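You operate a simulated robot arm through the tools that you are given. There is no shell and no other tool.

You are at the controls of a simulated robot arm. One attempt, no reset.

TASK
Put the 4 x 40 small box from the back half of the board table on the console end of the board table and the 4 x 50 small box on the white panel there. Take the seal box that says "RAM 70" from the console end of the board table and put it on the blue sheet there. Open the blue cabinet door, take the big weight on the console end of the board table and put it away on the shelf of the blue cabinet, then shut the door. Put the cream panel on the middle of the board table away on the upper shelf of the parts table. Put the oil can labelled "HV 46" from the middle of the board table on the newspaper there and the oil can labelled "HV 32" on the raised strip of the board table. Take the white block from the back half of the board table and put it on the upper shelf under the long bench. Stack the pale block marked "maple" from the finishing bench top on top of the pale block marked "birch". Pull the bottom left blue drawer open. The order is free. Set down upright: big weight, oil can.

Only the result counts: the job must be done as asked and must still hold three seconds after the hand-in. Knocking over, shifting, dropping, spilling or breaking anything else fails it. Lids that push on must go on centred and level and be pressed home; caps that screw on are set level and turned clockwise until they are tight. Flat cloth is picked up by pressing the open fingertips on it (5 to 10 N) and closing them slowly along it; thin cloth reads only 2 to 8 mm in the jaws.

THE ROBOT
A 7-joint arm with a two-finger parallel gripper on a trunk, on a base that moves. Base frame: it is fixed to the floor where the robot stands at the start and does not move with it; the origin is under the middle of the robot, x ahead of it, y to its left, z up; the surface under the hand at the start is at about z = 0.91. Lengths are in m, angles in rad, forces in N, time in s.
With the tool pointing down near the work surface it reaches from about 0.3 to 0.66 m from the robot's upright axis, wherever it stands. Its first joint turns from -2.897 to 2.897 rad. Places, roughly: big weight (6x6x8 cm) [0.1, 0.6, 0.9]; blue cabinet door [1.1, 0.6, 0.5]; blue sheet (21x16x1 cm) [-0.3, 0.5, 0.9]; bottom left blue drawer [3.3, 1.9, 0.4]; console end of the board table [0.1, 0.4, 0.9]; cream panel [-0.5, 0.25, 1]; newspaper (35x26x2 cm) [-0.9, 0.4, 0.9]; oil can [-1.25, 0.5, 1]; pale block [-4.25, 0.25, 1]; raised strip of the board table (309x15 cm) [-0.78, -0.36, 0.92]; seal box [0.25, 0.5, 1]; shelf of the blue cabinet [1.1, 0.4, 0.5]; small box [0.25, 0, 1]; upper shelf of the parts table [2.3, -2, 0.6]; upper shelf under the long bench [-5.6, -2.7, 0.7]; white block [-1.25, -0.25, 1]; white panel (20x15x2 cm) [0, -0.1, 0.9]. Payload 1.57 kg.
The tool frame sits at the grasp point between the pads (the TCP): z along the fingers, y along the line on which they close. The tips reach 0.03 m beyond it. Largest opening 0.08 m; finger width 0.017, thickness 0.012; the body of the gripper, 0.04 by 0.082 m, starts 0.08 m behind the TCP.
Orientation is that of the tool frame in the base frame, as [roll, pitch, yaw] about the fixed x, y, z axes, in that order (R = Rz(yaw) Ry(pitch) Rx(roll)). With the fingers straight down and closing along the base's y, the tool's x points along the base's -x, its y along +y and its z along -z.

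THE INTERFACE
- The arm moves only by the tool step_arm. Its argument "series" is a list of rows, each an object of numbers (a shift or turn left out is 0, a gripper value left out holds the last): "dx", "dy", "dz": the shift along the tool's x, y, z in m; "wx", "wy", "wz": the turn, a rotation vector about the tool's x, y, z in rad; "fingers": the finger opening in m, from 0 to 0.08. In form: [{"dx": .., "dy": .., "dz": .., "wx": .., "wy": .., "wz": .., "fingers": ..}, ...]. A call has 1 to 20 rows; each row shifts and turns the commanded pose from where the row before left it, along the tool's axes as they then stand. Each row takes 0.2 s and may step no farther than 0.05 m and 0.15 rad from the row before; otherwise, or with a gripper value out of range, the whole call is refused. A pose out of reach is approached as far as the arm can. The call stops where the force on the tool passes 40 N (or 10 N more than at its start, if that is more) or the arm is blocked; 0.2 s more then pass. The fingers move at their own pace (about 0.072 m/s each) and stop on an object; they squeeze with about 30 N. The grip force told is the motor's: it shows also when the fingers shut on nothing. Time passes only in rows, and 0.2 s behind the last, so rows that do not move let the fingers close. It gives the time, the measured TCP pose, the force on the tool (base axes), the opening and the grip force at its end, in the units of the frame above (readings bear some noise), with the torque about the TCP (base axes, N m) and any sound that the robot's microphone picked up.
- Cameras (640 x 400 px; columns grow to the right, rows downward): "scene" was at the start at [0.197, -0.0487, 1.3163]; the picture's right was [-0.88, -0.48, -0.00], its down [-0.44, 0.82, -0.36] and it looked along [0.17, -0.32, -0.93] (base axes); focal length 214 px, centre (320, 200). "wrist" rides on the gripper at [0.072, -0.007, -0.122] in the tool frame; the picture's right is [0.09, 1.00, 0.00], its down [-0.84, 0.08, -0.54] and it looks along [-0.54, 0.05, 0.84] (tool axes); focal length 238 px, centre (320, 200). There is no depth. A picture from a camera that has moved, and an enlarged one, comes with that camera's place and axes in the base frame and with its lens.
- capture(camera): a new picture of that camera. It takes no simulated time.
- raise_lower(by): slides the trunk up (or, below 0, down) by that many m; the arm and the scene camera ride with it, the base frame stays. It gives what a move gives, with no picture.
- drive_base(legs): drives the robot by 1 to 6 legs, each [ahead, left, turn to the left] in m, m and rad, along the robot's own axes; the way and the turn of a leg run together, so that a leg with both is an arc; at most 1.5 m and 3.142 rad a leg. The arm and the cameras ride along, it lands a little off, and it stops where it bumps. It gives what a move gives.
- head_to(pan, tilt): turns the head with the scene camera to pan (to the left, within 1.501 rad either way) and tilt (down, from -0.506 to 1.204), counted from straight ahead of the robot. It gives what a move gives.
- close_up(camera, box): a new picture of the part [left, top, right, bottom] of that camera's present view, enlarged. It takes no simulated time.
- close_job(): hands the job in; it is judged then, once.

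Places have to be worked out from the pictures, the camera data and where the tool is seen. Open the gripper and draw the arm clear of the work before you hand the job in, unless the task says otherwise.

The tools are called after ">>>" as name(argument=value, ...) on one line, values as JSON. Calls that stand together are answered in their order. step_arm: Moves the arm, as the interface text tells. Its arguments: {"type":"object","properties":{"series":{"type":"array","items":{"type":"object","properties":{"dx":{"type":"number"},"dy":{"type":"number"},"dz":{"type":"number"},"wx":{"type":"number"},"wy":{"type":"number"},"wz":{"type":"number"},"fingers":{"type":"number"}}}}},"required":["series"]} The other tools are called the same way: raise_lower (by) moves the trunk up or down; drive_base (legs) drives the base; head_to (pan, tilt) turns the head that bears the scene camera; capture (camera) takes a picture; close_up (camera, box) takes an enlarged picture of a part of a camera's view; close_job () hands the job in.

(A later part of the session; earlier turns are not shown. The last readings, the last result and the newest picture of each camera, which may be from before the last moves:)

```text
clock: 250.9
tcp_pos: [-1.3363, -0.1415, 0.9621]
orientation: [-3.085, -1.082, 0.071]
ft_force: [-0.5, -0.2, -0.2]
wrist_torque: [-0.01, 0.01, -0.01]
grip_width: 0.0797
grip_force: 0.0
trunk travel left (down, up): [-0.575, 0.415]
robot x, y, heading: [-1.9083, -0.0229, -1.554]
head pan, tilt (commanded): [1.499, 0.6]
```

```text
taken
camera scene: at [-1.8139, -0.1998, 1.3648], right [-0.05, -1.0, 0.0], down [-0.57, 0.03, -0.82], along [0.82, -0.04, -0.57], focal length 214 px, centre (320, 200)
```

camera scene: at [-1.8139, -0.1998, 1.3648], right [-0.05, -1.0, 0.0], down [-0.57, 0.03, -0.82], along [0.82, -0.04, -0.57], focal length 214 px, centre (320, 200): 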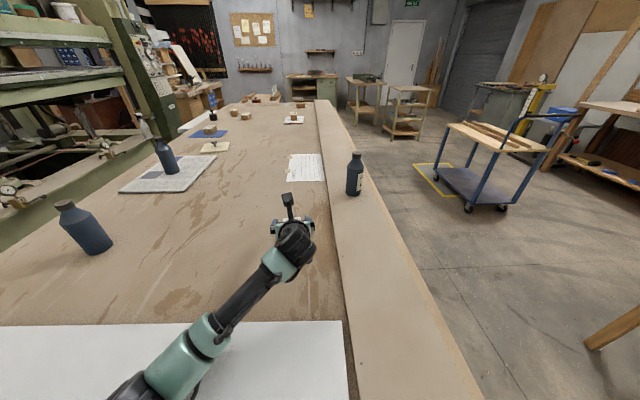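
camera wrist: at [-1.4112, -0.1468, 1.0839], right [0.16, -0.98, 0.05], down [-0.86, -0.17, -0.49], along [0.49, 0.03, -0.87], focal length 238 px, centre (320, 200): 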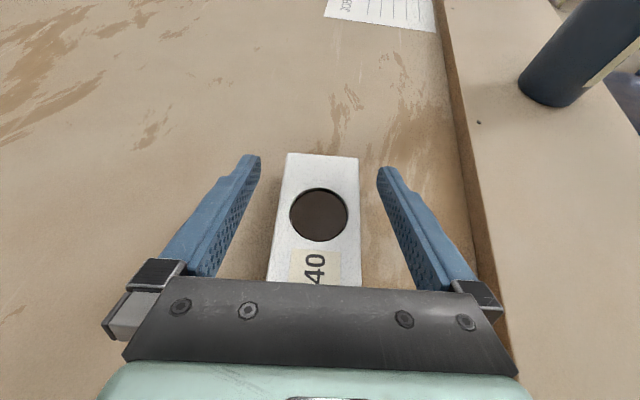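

The arm is stretched (slight orientation error). I move the base 6 cm closer and take that back with the arm while going down.

>>> drive_base(legs=[[0, 0.07, 0]])

>>> step_arm(series=[{}])

```text
clock: 251.9
tcp_pos: [-1.2834, -0.141, 0.9658]
orientation: [-3.111, -1.082, 0.097]
ft_force: [-0.3, -0.7, 0.3]
wrist_torque: [0.02, 0.02, -0.03]
grip_width: 0.0798
grip_force: 0.1
trunk travel left (down, up): [-0.575, 0.415]
robot x, y, heading: [-1.8366, -0.0192, -1.551]
head pan, tilt (commanded): [1.499, 0.6]
```

```text
clock: 252.3
tcp_pos: [-1.2791, -0.1385, 0.9679]
orientation: [-3.085, -1.091, 0.075]
ft_force: [-0.9, -0.4, 0.6]
wrist_torque: [-0.01, 0.0, 0.01]
grip_width: 0.0799
grip_force: 0.1
trunk travel left (down, up): [-0.575, 0.415]
robot x, y, heading: [-1.8399, -0.0199, -1.55]
head pan, tilt (commanded): [1.499, 0.6]
```

>>> step_arm(series=[{"dx": -0.0182, "dz": -0.0162, "wx": -0.05}, {"dx": -0.0182, "dz": -0.0162}, {"dx": -0.0182, "dz": -0.0162}, {}])

>>> capture(camera="wrist")

```text
clock: 253.5
tcp_pos: [-1.3243, -0.1313, 0.967]
orientation: [-2.838, -1.149, -0.214]
ft_force: [-0.7, 0.3, -0.6]
wrist_torque: [0.0, -0.02, 0.0]
grip_width: 0.0799
grip_force: 0.1
trunk travel left (down, up): [-0.575, 0.415]
robot x, y, heading: [-1.8389, -0.0217, -1.554]
head pan, tilt (commanded): [1.499, 0.6]
stopped in row 4: the arm was blocked; the commanded pose is now the measured one
```

```text
taken
camera wrist: at [-1.4076, -0.1442, 1.0828], right [0.1, -0.99, -0.04], down [-0.83, -0.06, -0.56], along [0.55, 0.09, -0.83], focal length 238 px, centre (320, 200)
```

wrist: 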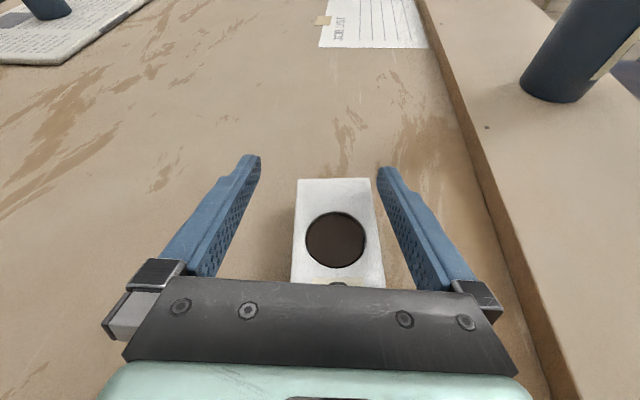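

The arm seems to be touching something – likely the elbow, low over the white panel behind. I raise the trunk straight up and inspect.

>>> raise_lower(by=0.23)

>>> head_to(pan=1.2, tilt=1.0)

>>> capture(camera="scene")

>>> head_to(pan=0.0, tilt=1.2)

>>> capture(camera="scene")

```text
clock: 255.9
tcp_pos: [-1.325, -0.1227, 1.1852]
orientation: [-2.92, -1.13, -0.132]
ft_force: [-0.8, -1.1, 1.1]
wrist_torque: [0.02, 0.0, -0.04]
grip_width: 0.0799
grip_force: 0.0
trunk travel left (down, up): [-0.805, 0.185]
robot x, y, heading: [-1.8385, -0.0203, -1.548]
head pan, tilt (commanded): [1.499, 0.6]
```

```text
clock: 256.8
tcp_pos: [-1.3235, -0.1226, 1.1857]
orientation: [-2.916, -1.131, -0.13]
ft_force: [-0.1, -0.4, -0.7]
wrist_torque: [-0.03, -0.01, -0.02]
grip_width: 0.0799
grip_force: 0.1
trunk travel left (down, up): [-0.805, 0.185]
robot x, y, heading: [-1.8357, -0.0241, -1.55]
head pan, tilt (commanded): [1.201, 1.0]
```

```text
taken
camera scene: at [-1.768, -0.2136, 1.5589], right [-0.34, -0.94, 0.0], down [-0.79, 0.29, -0.54], along [0.51, -0.18, -0.84], focal length 214 px, centre (320, 200)
```

scene: 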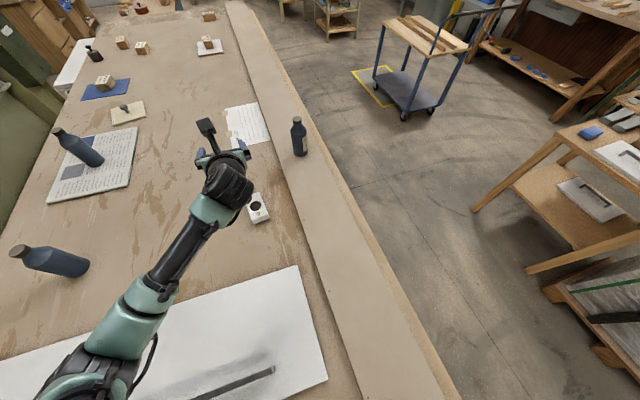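

```text
clock: 258.2
tcp_pos: [-1.3233, -0.122, 1.1853]
orientation: [-2.918, -1.131, -0.13]
ft_force: [-0.2, -0.7, 0.3]
wrist_torque: [-0.01, -0.01, -0.03]
grip_width: 0.0802
grip_force: 0.1
trunk travel left (down, up): [-0.805, 0.185]
robot x, y, heading: [-1.84, -0.0199, -1.549]
head pan, tilt (commanded): [0.0, 1.201]
```

```text
taken
camera scene: at [-1.8323, -0.2458, 1.5463], right [-1.0, -0.02, 0.0], down [-0.02, 0.93, -0.36], along [0.01, -0.36, -0.93], focal length 214 px, centre (320, 200)
```

scene: 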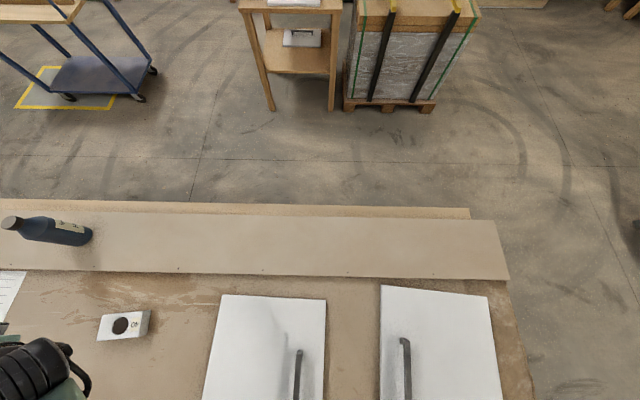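

The elbow had come down onto the nearer white door panel; comparing its corner positions with earlier pictures, it seems to have been nudged by about 2–3 cm. I'll fix that later by its handle. First I restore the tool orientation here at height, keeping the trunk high so the elbow stays up.

>>> step_arm(series=[{"wy": -0.071, "wz": -0.0535}, {"wy": -0.071, "wz": -0.0535}, {}])

>>> head_to(pan=1.4, tilt=0.8)

>>> capture(camera="scene")

>>> capture(camera="wrist")

```text
clock: 259.0
tcp_pos: [-1.3241, -0.1225, 1.1842]
orientation: [3.141, -0.999, 0.124]
ft_force: [0.3, -0.2, 0.2]
wrist_torque: [-0.05, 0.04, -0.01]
grip_width: 0.08
grip_force: 0.1
trunk travel left (down, up): [-0.805, 0.185]
robot x, y, heading: [-1.8379, -0.0199, -1.55]
head pan, tilt (commanded): [0.0, 1.201]
```

```text
clock: 260.5
tcp_pos: [-1.3249, -0.1227, 1.1846]
orientation: [-3.138, -1.002, 0.123]
ft_force: [1.1, 0.2, -0.1]
wrist_torque: [0.03, -0.01, 0.02]
grip_width: 0.08
grip_force: 0.1
trunk travel left (down, up): [-0.805, 0.185]
robot x, y, heading: [-1.8396, -0.0215, -1.557]
head pan, tilt (commanded): [1.4, 0.799]
```

```text
taken
camera scene: at [-1.7538, -0.202, 1.574], right [-0.15, -0.99, 0.0], down [-0.71, 0.11, -0.7], along [0.69, -0.1, -0.72], focal length 214 px, centre (320, 200)
```

scene: 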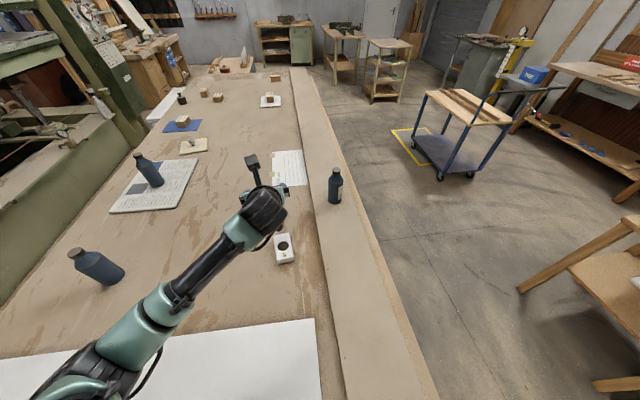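

```text
taken
camera wrist: at [-1.3891, -0.1234, 1.3115], right [0.17, -0.98, 0.08], down [-0.89, -0.19, -0.41], along [0.42, 0.0, -0.91], focal length 238 px, centre (320, 200)
```

wrist: 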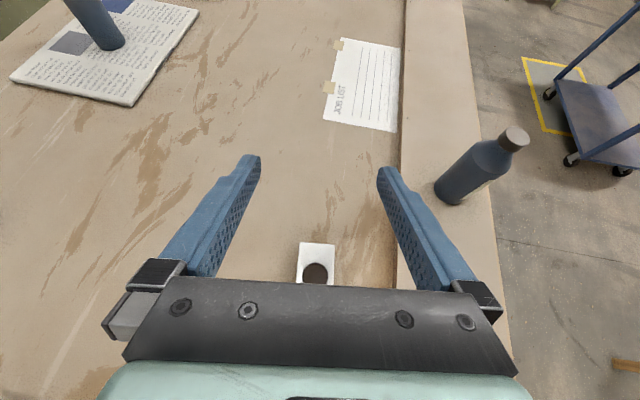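

Elbow is now at about z ≈ 1.19, well above the panel. With the trunk left high I lower the hand in stages, checking the elbow.

>>> step_arm(series=[{"dx": -0.0328, "dy": 0.0063, "dz": 0.0106}, {"dx": -0.0328, "dy": 0.0063, "dz": 0.0106}, {"dx": -0.0328, "dy": 0.0063, "dz": 0.0106}, {}])

>>> capture(camera="scene")

>>> capture(camera="wrist")

```text
clock: 261.5
tcp_pos: [-1.3482, -0.1443, 1.0855]
orientation: [-3.141, -1.003, 0.126]
ft_force: [0.6, -0.4, -0.1]
wrist_torque: [0.01, 0.01, -0.02]
grip_width: 0.0803
grip_force: 0.1
trunk travel left (down, up): [-0.805, 0.185]
robot x, y, heading: [-1.8333, -0.0223, -1.549]
head pan, tilt (commanded): [1.4, 0.799]
```

```text
taken
camera scene: at [-1.7539, -0.2018, 1.574], right [-0.15, -0.99, 0.0], down [-0.71, 0.11, -0.7], along [0.69, -0.1, -0.72], focal length 214 px, centre (320, 200)
```

scene: 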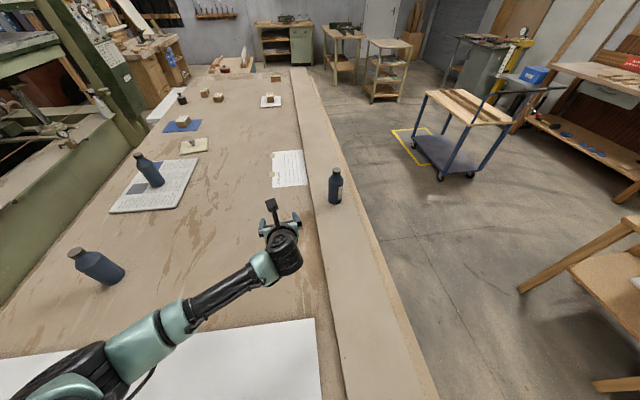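

```text
taken
camera wrist: at [-1.4133, -0.1446, 1.2119], right [0.17, -0.98, 0.08], down [-0.89, -0.19, -0.41], along [0.42, 0.0, -0.91], focal length 238 px, centre (320, 200)
```

wrist: 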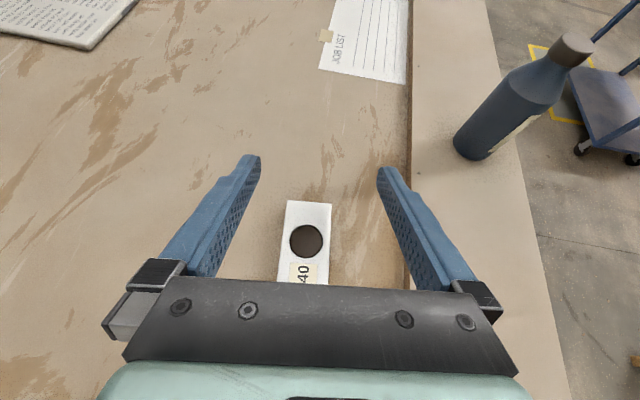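

The arm follows well. To keep more elbow clearance I raise the trunk another 0.12 m and lower the hand further with the arm.

>>> raise_lower(by=0.12)

>>> step_arm(series=[{"dx": -0.0336, "dz": 0.0216}, {"dx": -0.0336, "dz": 0.0216}, {"dx": -0.0336, "dz": 0.0216}, {"dx": -0.0336, "dz": 0.0216}, {"dx": -0.0336, "dz": 0.0216}, {}])

>>> capture(camera="scene")

>>> capture(camera="wrist")

```text
clock: 263.0
tcp_pos: [-1.3485, -0.1437, 1.2051]
orientation: [-3.14, -1.001, 0.123]
ft_force: [0.4, -0.1, 0.1]
wrist_torque: [0.0, 0.02, -0.03]
grip_width: 0.08
grip_force: 0.1
trunk travel left (down, up): [-0.925, 0.065]
robot x, y, heading: [-1.8359, -0.0199, -1.55]
head pan, tilt (commanded): [1.4, 0.799]
```

```text
clock: 264.4
tcp_pos: [-1.3471, -0.144, 1.0049]
orientation: [-3.141, -1.002, 0.124]
ft_force: [-0.2, 0.1, -0.5]
wrist_torque: [0.01, 0.05, 0.06]
grip_width: 0.08
grip_force: 0.0
trunk travel left (down, up): [-0.925, 0.065]
robot x, y, heading: [-1.8394, -0.0208, -1.549]
head pan, tilt (commanded): [1.4, 0.799]
```

```text
taken
camera scene: at [-1.7539, -0.2015, 1.6941], right [-0.15, -0.99, 0.0], down [-0.71, 0.11, -0.7], along [0.69, -0.1, -0.72], focal length 214 px, centre (320, 200)
```

scene: 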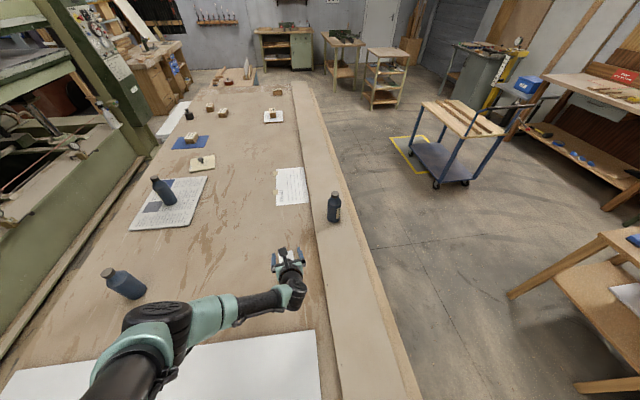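

```text
taken
camera wrist: at [-1.4126, -0.1441, 1.1317], right [0.17, -0.98, 0.08], down [-0.89, -0.19, -0.41], along [0.42, 0.0, -0.91], focal length 238 px, centre (320, 200)
```

wrist: 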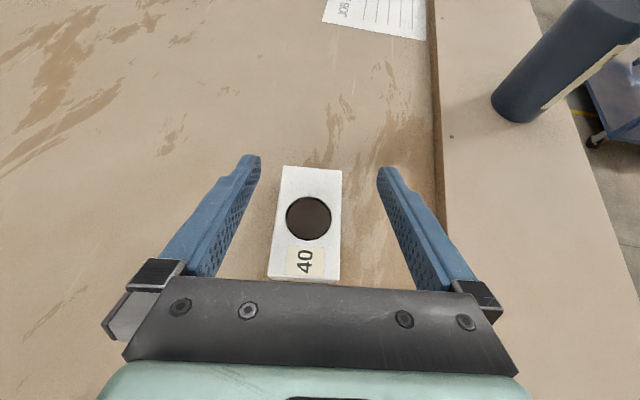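

Elbow well up now. I make the final descent with a 5 mm sideways correction, then grip.

>>> step_arm(series=[{"dx": -0.0265, "dy": -0.0025, "dz": 0.017}, {"dx": -0.0265, "dy": -0.0025, "dz": 0.017}, {}])

>>> capture(camera="wrist")

```text
clock: 265.2
tcp_pos: [-1.3498, -0.1388, 0.9405]
orientation: [3.142, -1.003, 0.125]
ft_force: [0.4, -0.1, 0.0]
wrist_torque: [-0.03, -0.04, -0.02]
grip_width: 0.08
grip_force: 0.1
trunk travel left (down, up): [-0.925, 0.065]
robot x, y, heading: [-1.8365, -0.0175, -1.546]
head pan, tilt (commanded): [1.4, 0.799]
```

```text
taken
camera wrist: at [-1.4139, -0.1391, 1.0683], right [0.17, -0.98, 0.08], down [-0.89, -0.19, -0.41], along [0.42, 0.0, -0.91], focal length 238 px, centre (320, 200)
```

wrist: 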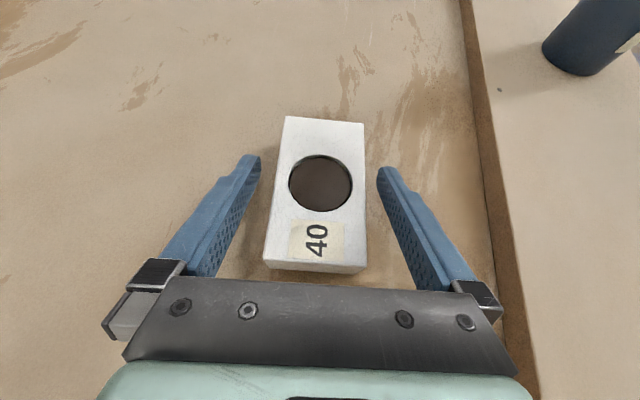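

>>> step_arm(series=[{"fingers": 0.03}, {"fingers": 0.03}, {"fingers": 0.03}, {"fingers": 0.03}, {}])

>>> step_arm(series=[{"dx": 0.0252, "dz": -0.0162}, {"dx": 0.0336, "dz": -0.0216}, {"dx": 0.0336, "dz": -0.0216}, {"dx": 0.0336, "dz": -0.0216}, {}])

>>> capture(camera="wrist")

```text
clock: 266.4
tcp_pos: [-1.3493, -0.1394, 0.9409]
orientation: [-3.141, -1.0, 0.121]
ft_force: [0.2, 0.9, -0.1]
wrist_torque: [-0.05, 0.01, 0.0]
grip_width: 0.0558
grip_force: 30.1
trunk travel left (down, up): [-0.925, 0.065]
robot x, y, heading: [-1.8409, -0.0255, -1.55]
head pan, tilt (commanded): [1.4, 0.799]
```

```text
clock: 267.6
tcp_pos: [-1.3494, -0.1376, 1.0917]
orientation: [-3.139, -1.003, 0.122]
ft_force: [-0.5, 0.0, -1.6]
wrist_torque: [-0.01, 0.01, 0.02]
grip_width: 0.0558
grip_force: 29.6
trunk travel left (down, up): [-0.925, 0.065]
robot x, y, heading: [-1.8371, -0.0195, -1.549]
head pan, tilt (commanded): [1.4, 0.799]
```

```text
taken
camera wrist: at [-1.4144, -0.1392, 1.2185], right [0.17, -0.98, 0.08], down [-0.89, -0.19, -0.41], along [0.42, 0.0, -0.91], focal length 238 px, centre (320, 200)
```

wrist: 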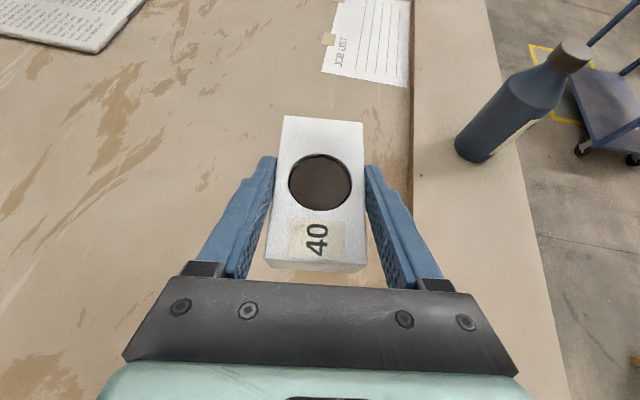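

White block gripped level. Now I turn the robot to face -x and look ahead toward the long bench.

>>> drive_base(legs=[[0, 0, -1.59]])

>>> head_to(pan=0.3, tilt=0.3)

>>> capture(camera="scene")

>>> head_to(pan=0.0, tilt=1.0)

>>> capture(camera="scene")

```text
clock: 271.9
tcp_pos: [-1.9654, -0.5057, 1.0915]
orientation: [-3.141, -1.003, -1.47]
ft_force: [0.5, -0.7, -1.1]
wrist_torque: [-0.01, -0.01, 0.01]
grip_width: 0.0559
grip_force: 29.8
trunk travel left (down, up): [-0.925, 0.065]
robot x, y, heading: [-1.8373, -0.023, 3.143]
head pan, tilt (commanded): [1.4, 0.799]
```

```text
clock: 273.2
tcp_pos: [-1.9668, -0.5055, 1.0901]
orientation: [-3.14, -1.002, -1.468]
ft_force: [-0.1, -0.2, -0.7]
wrist_torque: [0.01, 0.02, 0.0]
grip_width: 0.0558
grip_force: 30.4
trunk travel left (down, up): [-0.925, 0.065]
robot x, y, heading: [-1.8337, -0.0231, 3.141]
head pan, tilt (commanded): [0.3, 0.3]
```

```text
taken
camera scene: at [-2.0963, -0.0477, 1.7383], right [-0.3, 0.96, 0.0], down [0.28, 0.09, -0.96], along [-0.91, -0.28, -0.3], focal length 214 px, centre (320, 200)
```

scene: 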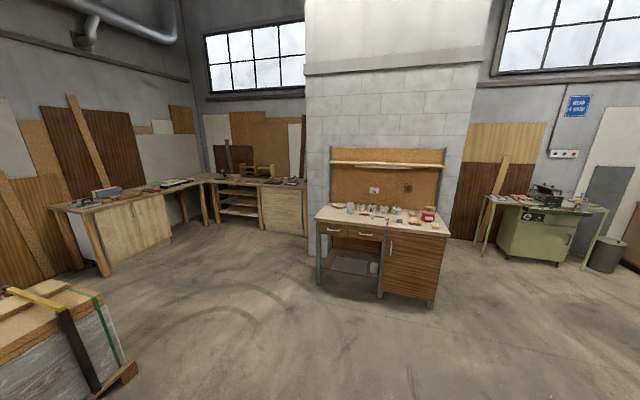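

```text
clock: 274.3
tcp_pos: [-1.9657, -0.5063, 1.092]
orientation: [-3.14, -1.003, -1.47]
ft_force: [-0.1, 0.4, -1.7]
wrist_torque: [0.02, -0.01, -0.05]
grip_width: 0.0557
grip_force: 29.8
trunk travel left (down, up): [-0.925, 0.065]
robot x, y, heading: [-1.8361, -0.0209, 3.148]
head pan, tilt (commanded): [0.0, 1.0]
```

```text
taken
camera scene: at [-2.0769, -0.02, 1.6789], right [0.0, 1.0, 0.0], down [0.84, 0.0, -0.54], along [-0.54, 0.0, -0.84], focal length 214 px, centre (320, 200)
```

scene: 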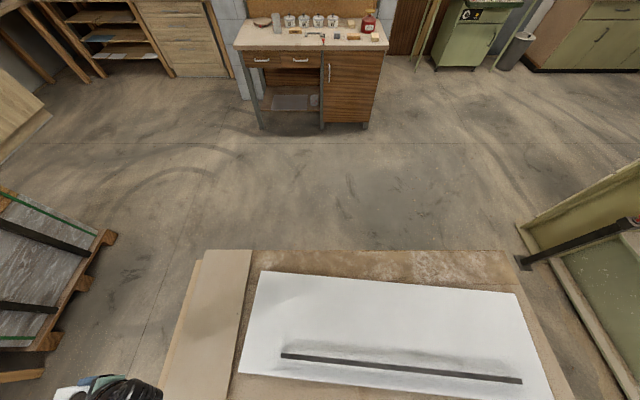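

The shelved section of the long bench is at the far left, opening toward +x. I zoom in on it.

>>> head_to(pan=0.55, tilt=0.25)

>>> close_up(camera="scene", box=[200, 130, 440, 280])

```text
clock: 275.4
tcp_pos: [-1.9654, -0.5055, 1.0918]
orientation: [-3.14, -1.002, -1.47]
ft_force: [-0.8, -0.7, -1.1]
wrist_torque: [0.01, 0.01, -0.03]
grip_width: 0.0559
grip_force: 29.6
trunk travel left (down, up): [-0.925, 0.065]
robot x, y, heading: [-1.8379, -0.0235, 3.145]
head pan, tilt (commanded): [0.55, 0.25]
```

```text
2.67 times, centred on (320, 205) of scene
camera zoom: at [-2.0869, -0.0687, 1.743], right [-0.52, 0.85, 0.0], down [0.21, 0.13, -0.97], along [-0.83, -0.51, -0.25], focal length 572 px, centre (320, 187)
```

zoom: 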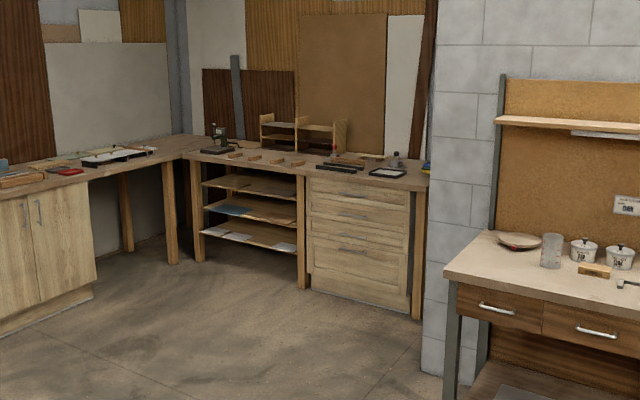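

The open shelves sit between two posts under the bench's corner section; the upper shelf gap is low (~0.15 m). I drive over there, keeping clear of the pallet and the desk, and turn so my left side faces the shelf.

>>> drive_base(legs=[[1.36, 0.38, 0], [0.4, 1.2, 0], [0, 0, -1.575]])

>>> head_to(pan=1.45, tilt=0.4)

>>> capture(camera="scene")

```text
clock: 292.3
tcp_pos: [-4.096, -1.4726, 1.0912]
orientation: [-3.14, -1.002, -3.051]
ft_force: [0.0, 0.9, -0.3]
wrist_torque: [0.03, -0.05, 0.01]
grip_width: 0.0559
grip_force: 30.1
trunk travel left (down, up): [-0.925, 0.065]
robot x, y, heading: [-3.6169, -1.6089, 1.565]
head pan, tilt (commanded): [0.55, 0.25]
```

```text
clock: 293.5
tcp_pos: [-4.0977, -1.4737, 1.0918]
orientation: [-3.139, -1.002, -3.05]
ft_force: [0.5, -0.1, -1.7]
wrist_torque: [-0.01, 0.0, -0.02]
grip_width: 0.0557
grip_force: 29.9
trunk travel left (down, up): [-0.925, 0.065]
robot x, y, heading: [-3.6139, -1.6054, 1.561]
head pan, tilt (commanded): [1.45, 0.4]
```

```text
taken
camera scene: at [-3.7025, -1.423, 1.7291], right [0.13, 0.99, 0.0], down [0.39, -0.05, -0.92], along [-0.91, 0.12, -0.39], focal length 214 px, centre (320, 200)
```

scene: 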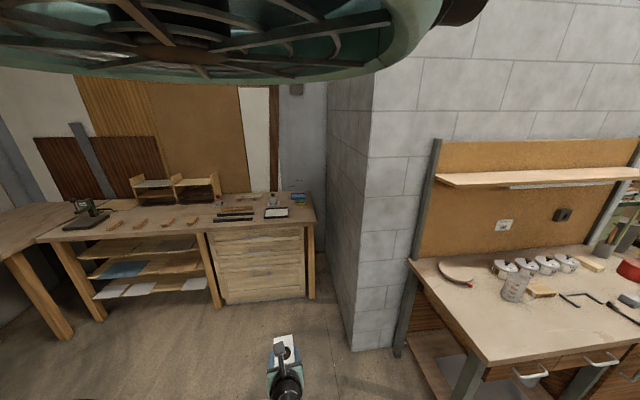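

I'm near the alcove; the shelf section spans y ≈ -3.18…-2.17 with its front at x ≈ -5.28. I zoom in to measure the shelf heights.

>>> close_up(camera="scene", box=[30, 190, 330, 340])

```text
2.13 times, centred on (180, 265) of scene
camera zoom: at [-3.7025, -1.423, 1.7291], right [0.13, 0.99, 0.0], down [0.39, -0.05, -0.92], along [-0.91, 0.12, -0.39], focal length 458 px, centre (619, 61)
```

zoom: 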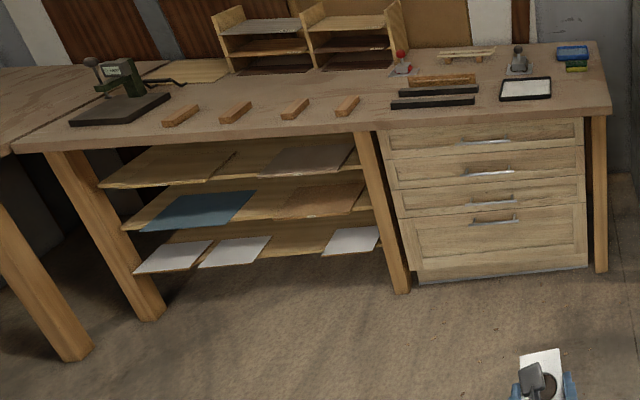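

The upper shelf is at about z ≈ 0.66–0.67 with the bench underside at ≈ 0.82; there is a bare gap between two thin sheets near y ≈ -2.655. I drive closer (keeping the hand outside the bench) and look again.

>>> drive_base(legs=[[-0.6, 0.5, 0], [-0.58, 0.44, 0.01]])

>>> head_to(pan=1.45, tilt=0.75)

>>> capture(camera="scene")

>>> capture(camera="wrist")

```text
clock: 301.3
tcp_pos: [-5.0403, -2.6622, 1.0908]
orientation: [-3.14, -1.002, -3.036]
ft_force: [-0.1, 0.4, -0.5]
wrist_torque: [0.01, -0.01, -0.01]
grip_width: 0.0559
grip_force: 30.5
trunk travel left (down, up): [-0.925, 0.065]
robot x, y, heading: [-4.5517, -2.7897, 1.571]
head pan, tilt (commanded): [1.45, 0.4]
```

```text
clock: 302.1
tcp_pos: [-5.0379, -2.6627, 1.0915]
orientation: [-3.141, -1.002, -3.036]
ft_force: [-0.2, 0.0, -0.1]
wrist_torque: [0.01, 0.0, 0.02]
grip_width: 0.0558
grip_force: 30.1
trunk travel left (down, up): [-0.925, 0.065]
robot x, y, heading: [-4.5524, -2.7897, 1.576]
head pan, tilt (commanded): [1.45, 0.75]
```

```text
taken
camera scene: at [-4.6362, -2.6091, 1.6981], right [0.12, 0.99, 0.0], down [0.68, -0.08, -0.73], along [-0.73, 0.09, -0.68], focal length 214 px, centre (320, 200)
```

scene: 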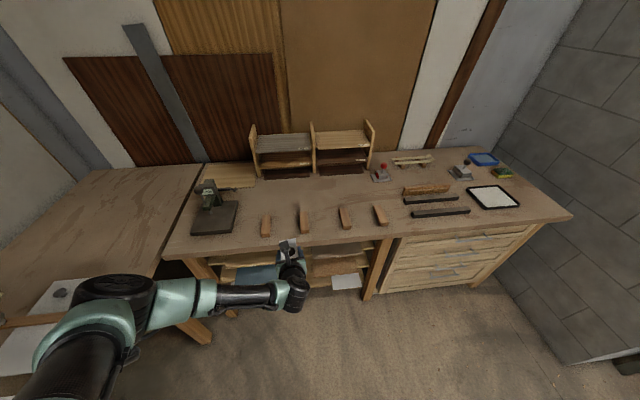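

```text
taken
camera wrist: at [-4.9758, -2.6619, 1.2182], right [-0.15, 0.99, 0.08], down [0.89, 0.17, -0.41], along [-0.42, 0.01, -0.91], focal length 238 px, centre (320, 200)
```

wrist: 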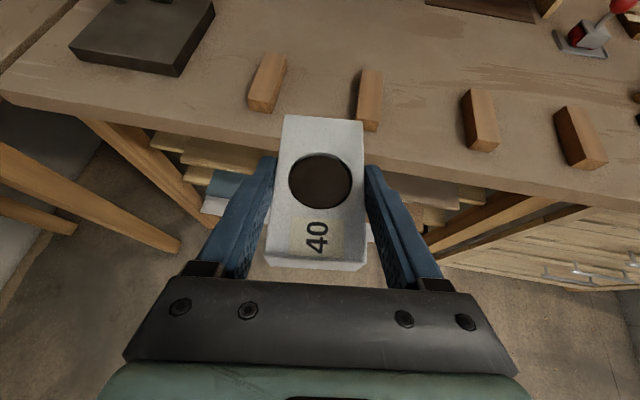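

Bench front edge is at x ≈ -5.24. I lower the trunk by 0.24 m and the hand by another 0.13 m in front of the bench, keeping the elbow clear.

>>> raise_lower(by=-0.24)

>>> capture(camera="scene")

>>> step_arm(series=[{"dx": -0.0303, "dz": 0.0194}, {"dx": -0.0303, "dz": 0.0194}, {"dx": -0.0303, "dz": 0.0194}, {}])

>>> capture(camera="scene")

>>> capture(camera="wrist")

```text
clock: 304.6
tcp_pos: [-5.0383, -2.6615, 0.8516]
orientation: [3.141, -1.003, -3.037]
ft_force: [0.7, -0.1, -1.1]
wrist_torque: [-0.04, -0.05, -0.03]
grip_width: 0.056
grip_force: 29.9
trunk travel left (down, up): [-0.685, 0.305]
robot x, y, heading: [-4.551, -2.7839, 1.576]
head pan, tilt (commanded): [1.45, 0.75]
```

```text
taken
camera scene: at [-4.6362, -2.6092, 1.458], right [0.12, 0.99, 0.0], down [0.68, -0.08, -0.73], along [-0.73, 0.09, -0.68], focal length 214 px, centre (320, 200)
```

scene: 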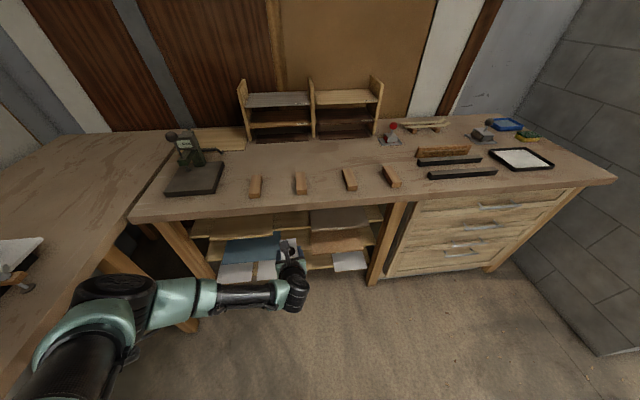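

```text
clock: 305.6
tcp_pos: [-5.0397, -2.6615, 0.7426]
orientation: [3.141, -1.002, -3.038]
ft_force: [0.0, 0.3, -1.9]
wrist_torque: [0.01, -0.02, -0.03]
grip_width: 0.0559
grip_force: 30.3
trunk travel left (down, up): [-0.685, 0.305]
robot x, y, heading: [-4.5533, -2.7902, 1.571]
head pan, tilt (commanded): [1.45, 0.75]
```

```text
taken
camera scene: at [-4.6361, -2.6095, 1.458], right [0.12, 0.99, 0.0], down [0.68, -0.08, -0.73], along [-0.73, 0.09, -0.68], focal length 214 px, centre (320, 200)
```

scene: 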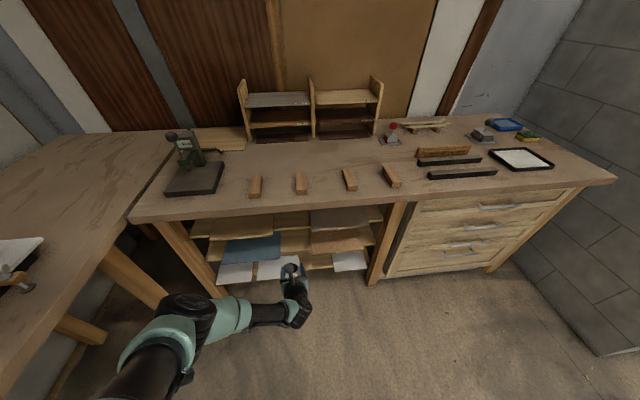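

```text
taken
camera wrist: at [-4.9761, -2.6614, 0.8697], right [-0.15, 0.98, 0.08], down [0.89, 0.17, -0.41], along [-0.42, 0.01, -0.91], focal length 238 px, centre (320, 200)
```

wrist: 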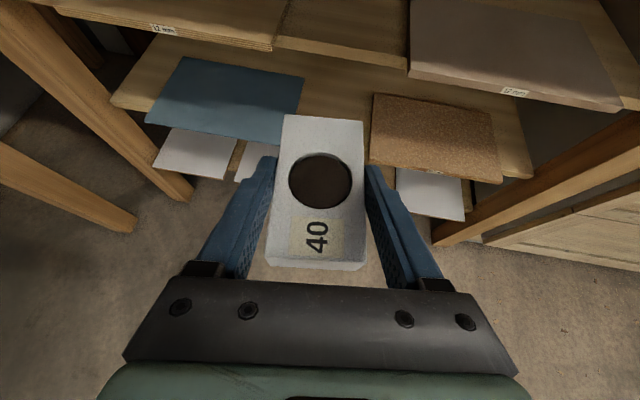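

I zoom into the wrist view of the upper shelf to see the bare gap and edges.

>>> close_up(camera="wrist", box=[200, 0, 480, 110])

>>> close_up(camera="scene", box=[180, 190, 420, 320])

```text
2.29 times, centred on (340, 55) of wrist
camera zoom: at [-4.9761, -2.6614, 0.8697], right [-0.15, 0.98, 0.08], down [0.89, 0.17, -0.41], along [-0.42, 0.01, -0.91], focal length 545 px, centre (274, 531)
```

zoom: 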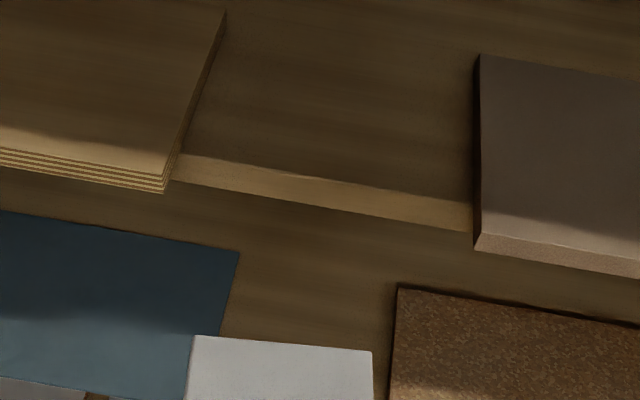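

```text
2.67 times, centred on (300, 255) of scene
camera zoom: at [-4.6361, -2.6095, 1.458], right [0.12, 0.99, 0.0], down [0.68, -0.08, -0.73], along [-0.73, 0.09, -0.68], focal length 572 px, centre (373, 53)
```

zoom: 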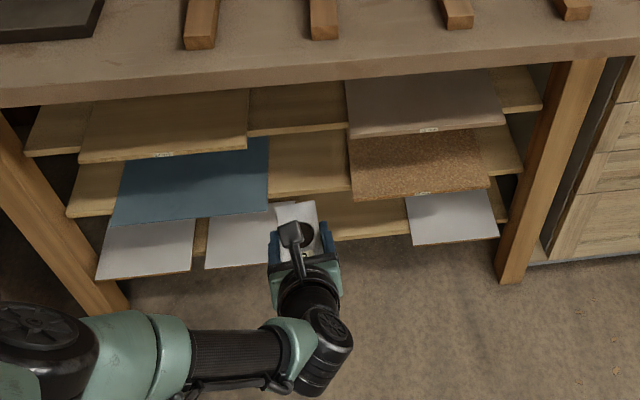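

The shelf front is recessed ~5 cm behind the bench edge and the gap is low, so with this steep grip the wrist camera would hit the bench. I'll set the block down near the bench-top edge between the wooden sticks and re-grip it with the hand nearly horizontal. First raise and move over the bench top.

>>> step_arm(series=[{"dx": 0.0303, "dz": -0.0194}, {"dx": 0.0303, "dz": -0.0194}, {"dx": 0.0303, "dz": -0.0194}, {}])

>>> raise_lower(by=0.14)

>>> drive_base(legs=[[-0.04, 0.2, 0]])

>>> capture(camera="wrist")

>>> capture(camera="scene")

```text
clock: 306.6
tcp_pos: [-5.0383, -2.6617, 0.8519]
orientation: [-3.14, -0.999, -3.037]
ft_force: [-1.0, -0.9, -0.5]
wrist_torque: [0.03, 0.04, 0.0]
grip_width: 0.0558
grip_force: 30.1
trunk travel left (down, up): [-0.685, 0.305]
robot x, y, heading: [-4.5503, -2.7913, 1.573]
head pan, tilt (commanded): [1.45, 0.75]
```

```text
clock: 308.3
tcp_pos: [-5.0392, -2.6626, 0.9911]
orientation: [-3.141, -1.002, -3.036]
ft_force: [0.2, 0.0, -0.8]
wrist_torque: [-0.01, -0.04, -0.03]
grip_width: 0.0558
grip_force: 29.5
trunk travel left (down, up): [-0.825, 0.165]
robot x, y, heading: [-4.5514, -2.7894, 1.572]
head pan, tilt (commanded): [1.45, 0.75]
```

```text
clock: 309.9
tcp_pos: [-5.2373, -2.7012, 0.9906]
orientation: [-3.141, -1.001, -3.036]
ft_force: [-0.2, 0.2, -2.1]
wrist_torque: [0.0, -0.03, 0.02]
grip_width: 0.056
grip_force: 29.5
trunk travel left (down, up): [-0.825, 0.165]
robot x, y, heading: [-4.7537, -2.834, 1.569]
head pan, tilt (commanded): [1.45, 0.75]
```

```text
taken
camera wrist: at [-5.1743, -2.7016, 1.1177], right [-0.15, 0.98, 0.08], down [0.89, 0.17, -0.41], along [-0.42, 0.01, -0.91], focal length 238 px, centre (320, 200)
```

wrist: 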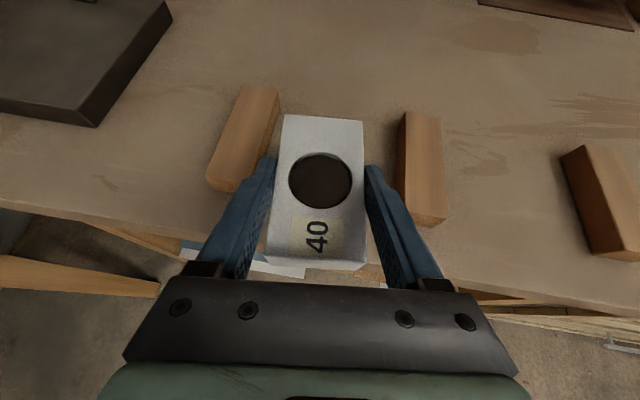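

```text
taken
camera scene: at [-4.8346, -2.6496, 1.598], right [0.12, 0.99, 0.0], down [0.68, -0.08, -0.73], along [-0.73, 0.09, -0.68], focal length 214 px, centre (320, 200)
```

scene: 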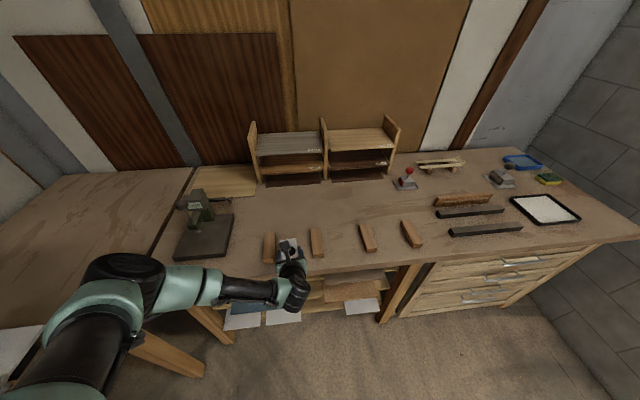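

Front edge at x ≈ -5.222; the sticks leave a 17 cm gap centred at y ≈ -2.70. I lower the block there, about 1 cm inside the edge.

>>> step_arm(series=[{"dx": -0.0171, "dy": 0.0013, "dz": 0.0259}, {"dx": -0.0171, "dy": 0.0013, "dz": 0.0259}, {"dx": -0.0141, "dy": 0.0013, "dz": 0.0243}, {}])

>>> step_arm(series=[{"dx": -0.0025, "dz": 0.0016}, {}])

>>> step_arm(series=[{"dx": -0.0025, "dz": 0.0016}, {}])

```text
clock: 310.7
tcp_pos: [-5.2831, -2.7038, 0.927]
orientation: [-3.138, -1.038, -3.035]
ft_force: [7.9, -0.8, 22.3]
wrist_torque: [0.17, -0.44, -0.05]
grip_width: 0.0559
grip_force: 30.4
trunk travel left (down, up): [-0.825, 0.165]
robot x, y, heading: [-4.7515, -2.8255, 1.574]
head pan, tilt (commanded): [1.45, 0.75]
stopped in row 4: the force on the tool passed its limit at 68 N (the readings are from after the stop); the commanded pose is now the measured one
```

```text
clock: 311.3
tcp_pos: [-5.2846, -2.702, 0.9247]
orientation: [-3.138, -1.038, -3.04]
ft_force: [-6.8, 5.9, 25.6]
wrist_torque: [0.14, 0.24, 0.2]
grip_width: 0.0553
grip_force: 29.3
trunk travel left (down, up): [-0.825, 0.165]
robot x, y, heading: [-4.7535, -2.829, 1.576]
head pan, tilt (commanded): [1.45, 0.75]
```

```text
clock: 311.9
tcp_pos: [-5.2833, -2.7032, 0.9234]
orientation: [-3.137, -1.043, -3.038]
ft_force: [-1.7, 4.9, 32.9]
wrist_torque: [0.13, 0.5, 0.2]
grip_width: 0.0557
grip_force: 29.9
trunk travel left (down, up): [-0.825, 0.165]
robot x, y, heading: [-4.7547, -2.8286, 1.575]
head pan, tilt (commanded): [1.45, 0.75]
```

Contact came earlier than expected – the bench top is at z ≈ 0.893. I ease off and release the block there.

>>> step_arm(series=[{"dx": 0.0025, "dz": -0.0016}, {"fingers": 0.07}, {"fingers": 0.08}, {}])

>>> capture(camera="wrist")

```text
clock: 312.9
tcp_pos: [-5.2818, -2.7057, 0.9228]
orientation: [-3.134, -1.036, -3.034]
ft_force: [0.2, -13.9, 17.9]
wrist_torque: [0.25, 0.47, 0.36]
grip_width: 0.0673
grip_force: 0.0
trunk travel left (down, up): [-0.825, 0.165]
robot x, y, heading: [-4.7522, -2.8309, 1.573]
head pan, tilt (commanded): [1.45, 0.75]
```

```text
taken
camera wrist: at [-5.2144, -2.7049, 1.0472], right [-0.16, 0.98, 0.08], down [0.88, 0.18, -0.44], along [-0.45, 0.0, -0.89], focal length 238 px, centre (320, 200)
```

wrist: 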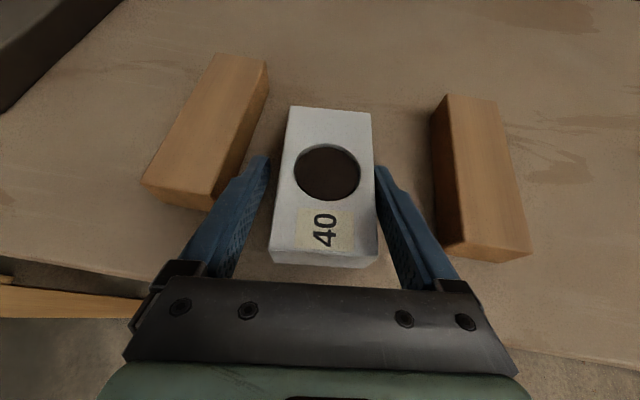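

The fingers did not open fully and there is a side force – the left finger may be touching a stick. I narrow the opening slightly and ease the hand up to relieve it.

>>> step_arm(series=[{"fingers": 0.063}, {"dx": 0.0042, "dz": -0.0027}, {}])

>>> capture(camera="wrist")

```text
clock: 313.7
tcp_pos: [-5.279, -2.7, 0.9229]
orientation: [-3.141, -1.024, -3.04]
ft_force: [0.0, 0.4, -0.6]
wrist_torque: [0.02, 0.03, 0.01]
grip_width: 0.0633
grip_force: 0.2
trunk travel left (down, up): [-0.825, 0.165]
robot x, y, heading: [-4.7483, -2.8281, 1.574]
head pan, tilt (commanded): [1.45, 0.75]
```

```text
taken
camera wrist: at [-5.213, -2.6991, 1.0488], right [-0.15, 0.99, 0.08], down [0.89, 0.17, -0.43], along [-0.44, 0.01, -0.9], focal length 238 px, centre (320, 200)
```

wrist: 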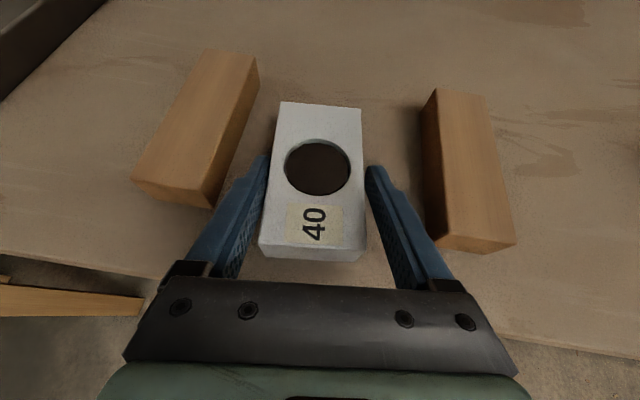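

Force is gone and the sticks are unmoved. I withdraw the hand horizontally, rise a little, and flatten the tool to about 10° above horizontal.

>>> step_arm(series=[{"dx": -0.0208, "dz": -0.0342}, {"dx": -0.0208, "dz": -0.0342}, {"dx": -0.0208, "dz": -0.0342}, {"dx": 0.0256, "dz": -0.0156}, {"wy": 0.125, "fingers": 0.075}, {"wy": 0.125}, {"wy": 0.125}, {}])

>>> capture(camera="wrist")

>>> capture(camera="scene")

```text
clock: 315.5
tcp_pos: [-5.1614, -2.6896, 0.9549]
orientation: [-3.137, -1.406, -3.04]
ft_force: [-0.2, 0.8, -0.1]
wrist_torque: [0.01, -0.03, 0.02]
grip_width: 0.075
grip_force: 0.1
trunk travel left (down, up): [-0.825, 0.165]
robot x, y, heading: [-4.7494, -2.8279, 1.575]
head pan, tilt (commanded): [1.45, 0.75]
```

```text
taken
camera wrist: at [-5.0544, -2.6841, 1.0458], right [-0.12, 0.99, 0.09], down [0.66, 0.15, -0.74], along [-0.74, -0.03, -0.67], focal length 238 px, centre (320, 200)
```

wrist: 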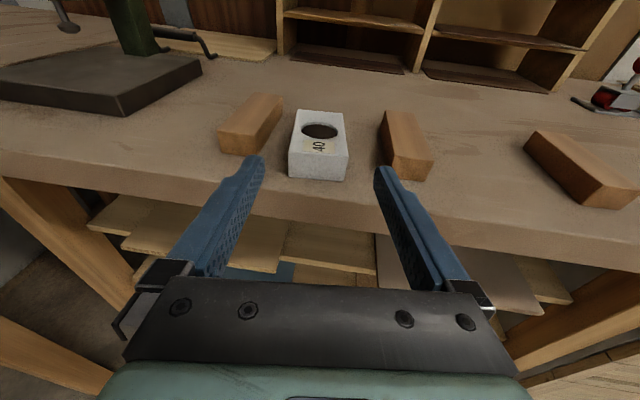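

```text
taken
camera scene: at [-4.8343, -2.6497, 1.598], right [0.12, 0.99, 0.0], down [0.68, -0.08, -0.73], along [-0.73, 0.09, -0.68], focal length 214 px, centre (320, 200)
```

scene: 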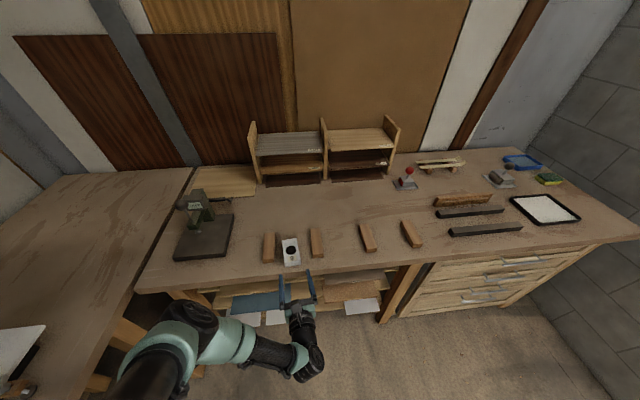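

The flat hand posture works. The block (3 cm tall) sits with its near end at x ≈ -5.258. I go down to grip height, then advance horizontally.

>>> step_arm(series=[{"dx": -0.0217, "dz": 0.0036, "fingers": 0.07}, {"dx": -0.0212, "dz": 0.0035}, {"dx": 0.0066, "dz": 0.0395}, {}])

>>> capture(camera="wrist")

```text
clock: 316.3
tcp_pos: [-5.1862, -2.6895, 0.9106]
orientation: [3.099, -1.409, -3.002]
ft_force: [13.2, -0.6, 11.5]
wrist_torque: [0.44, 0.21, -0.53]
grip_width: 0.0683
grip_force: 0.1
trunk travel left (down, up): [-0.825, 0.165]
robot x, y, heading: [-4.7532, -2.8326, 1.575]
head pan, tilt (commanded): [1.45, 0.75]
stopped in row 4: the force on the tool passed its limit at 70 N (the readings are from after the stop); the commanded pose is now the measured one
```

```text
taken
camera wrist: at [-5.0784, -2.6855, 1.0017], right [-0.11, 0.99, 0.1], down [0.66, 0.15, -0.74], along [-0.74, -0.02, -0.67], focal length 238 px, centre (320, 200)
```

wrist: 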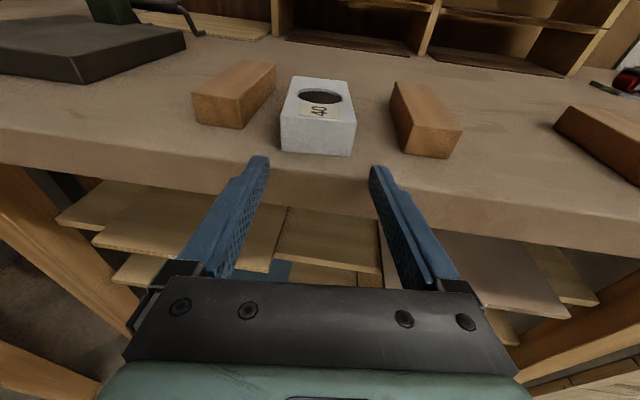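

The fingertips met the bench edge – the top is a few mm higher than I assumed (≈0.90). I back off, rise 9 mm, and advance again.

>>> step_arm(series=[{"dx": -0.0033, "dz": -0.0197}, {"dx": 0.0094, "dz": -0.0016}, {}])

>>> capture(camera="wrist")

```text
clock: 317.1
tcp_pos: [-5.168, -2.6876, 0.9194]
orientation: [3.114, -1.408, -3.017]
ft_force: [-0.1, -0.1, 0.1]
wrist_torque: [0.0, -0.01, 0.01]
grip_width: 0.0699
grip_force: 0.1
trunk travel left (down, up): [-0.825, 0.165]
robot x, y, heading: [-4.7528, -2.8316, 1.576]
head pan, tilt (commanded): [1.45, 0.75]
```

```text
taken
camera wrist: at [-5.0597, -2.6839, 1.0108], right [-0.11, 0.99, 0.1], down [0.66, 0.15, -0.74], along [-0.74, -0.02, -0.67], focal length 238 px, centre (320, 200)
```

wrist: 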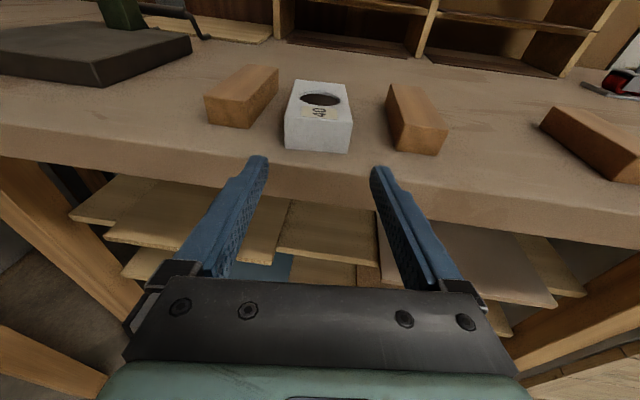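

>>> step_arm(series=[{"dx": 0.0058, "dz": 0.036}, {"dx": 0.0058, "dz": 0.036}, {}])

>>> capture(camera="wrist")

```text
clock: 317.9
tcp_pos: [-5.2403, -2.6957, 0.9176]
orientation: [3.111, -1.406, -3.012]
ft_force: [-0.2, 0.0, -0.1]
wrist_torque: [0.0, 0.02, 0.01]
grip_width: 0.0699
grip_force: 0.1
trunk travel left (down, up): [-0.825, 0.165]
robot x, y, heading: [-4.7522, -2.8301, 1.577]
head pan, tilt (commanded): [1.45, 0.75]
```

```text
taken
camera wrist: at [-5.1329, -2.6909, 1.0093], right [-0.11, 0.99, 0.1], down [0.66, 0.15, -0.74], along [-0.74, -0.02, -0.67], focal length 238 px, centre (320, 200)
```

wrist: 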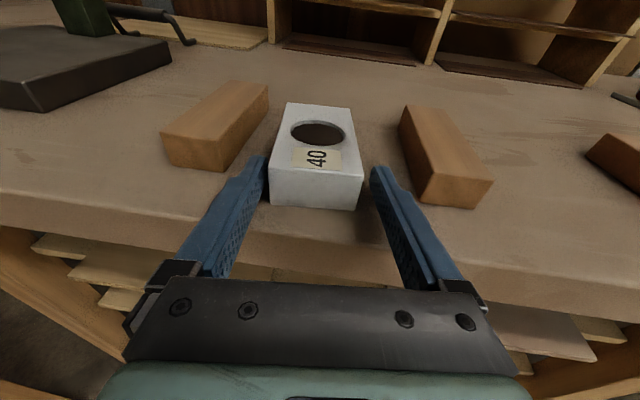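

>>> step_arm(series=[{"dx": 0.0033, "dy": -0.001, "dz": 0.0204}, {"dx": 0.0036, "dz": 0.0204}, {}])

>>> step_arm(series=[{"fingers": 0.03}, {"fingers": 0.03}, {"fingers": 0.03}, {}])

>>> step_arm(series=[{"dx": 0.02, "dz": -0.0033}, {"dx": 0.03, "dz": -0.005}, {}])

>>> capture(camera="wrist")

```text
clock: 318.7
tcp_pos: [-5.282, -2.6995, 0.918]
orientation: [3.111, -1.407, -3.016]
ft_force: [0.6, -1.0, 0.1]
wrist_torque: [-0.01, 0.0, -0.02]
grip_width: 0.0697
grip_force: 0.0
trunk travel left (down, up): [-0.825, 0.165]
robot x, y, heading: [-4.7521, -2.8279, 1.574]
head pan, tilt (commanded): [1.45, 0.75]
```

```text
clock: 319.7
tcp_pos: [-5.2821, -2.7019, 0.9181]
orientation: [3.113, -1.407, -3.016]
ft_force: [-0.8, 0.1, -0.2]
wrist_torque: [-0.07, 0.05, -0.01]
grip_width: 0.0559
grip_force: 30.4
trunk travel left (down, up): [-0.825, 0.165]
robot x, y, heading: [-4.7494, -2.8268, 1.57]
head pan, tilt (commanded): [1.45, 0.75]
```

```text
clock: 320.5
tcp_pos: [-5.2819, -2.6999, 0.9701]
orientation: [3.117, -1.406, -3.019]
ft_force: [0.2, 0.1, -1.9]
wrist_torque: [-0.01, 0.0, 0.01]
grip_width: 0.056
grip_force: 30.0
trunk travel left (down, up): [-0.825, 0.165]
robot x, y, heading: [-4.7519, -2.8307, 1.574]
head pan, tilt (commanded): [1.45, 0.75]
```

```text
taken
camera wrist: at [-5.1742, -2.6955, 1.0605], right [-0.11, 0.99, 0.09], down [0.66, 0.15, -0.74], along [-0.74, -0.02, -0.67], focal length 238 px, centre (320, 200)
```

wrist: 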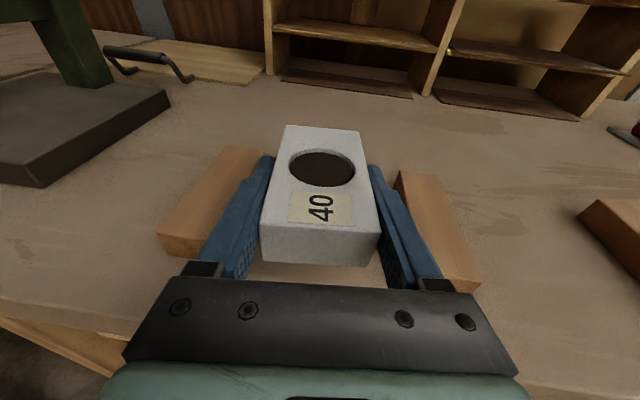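

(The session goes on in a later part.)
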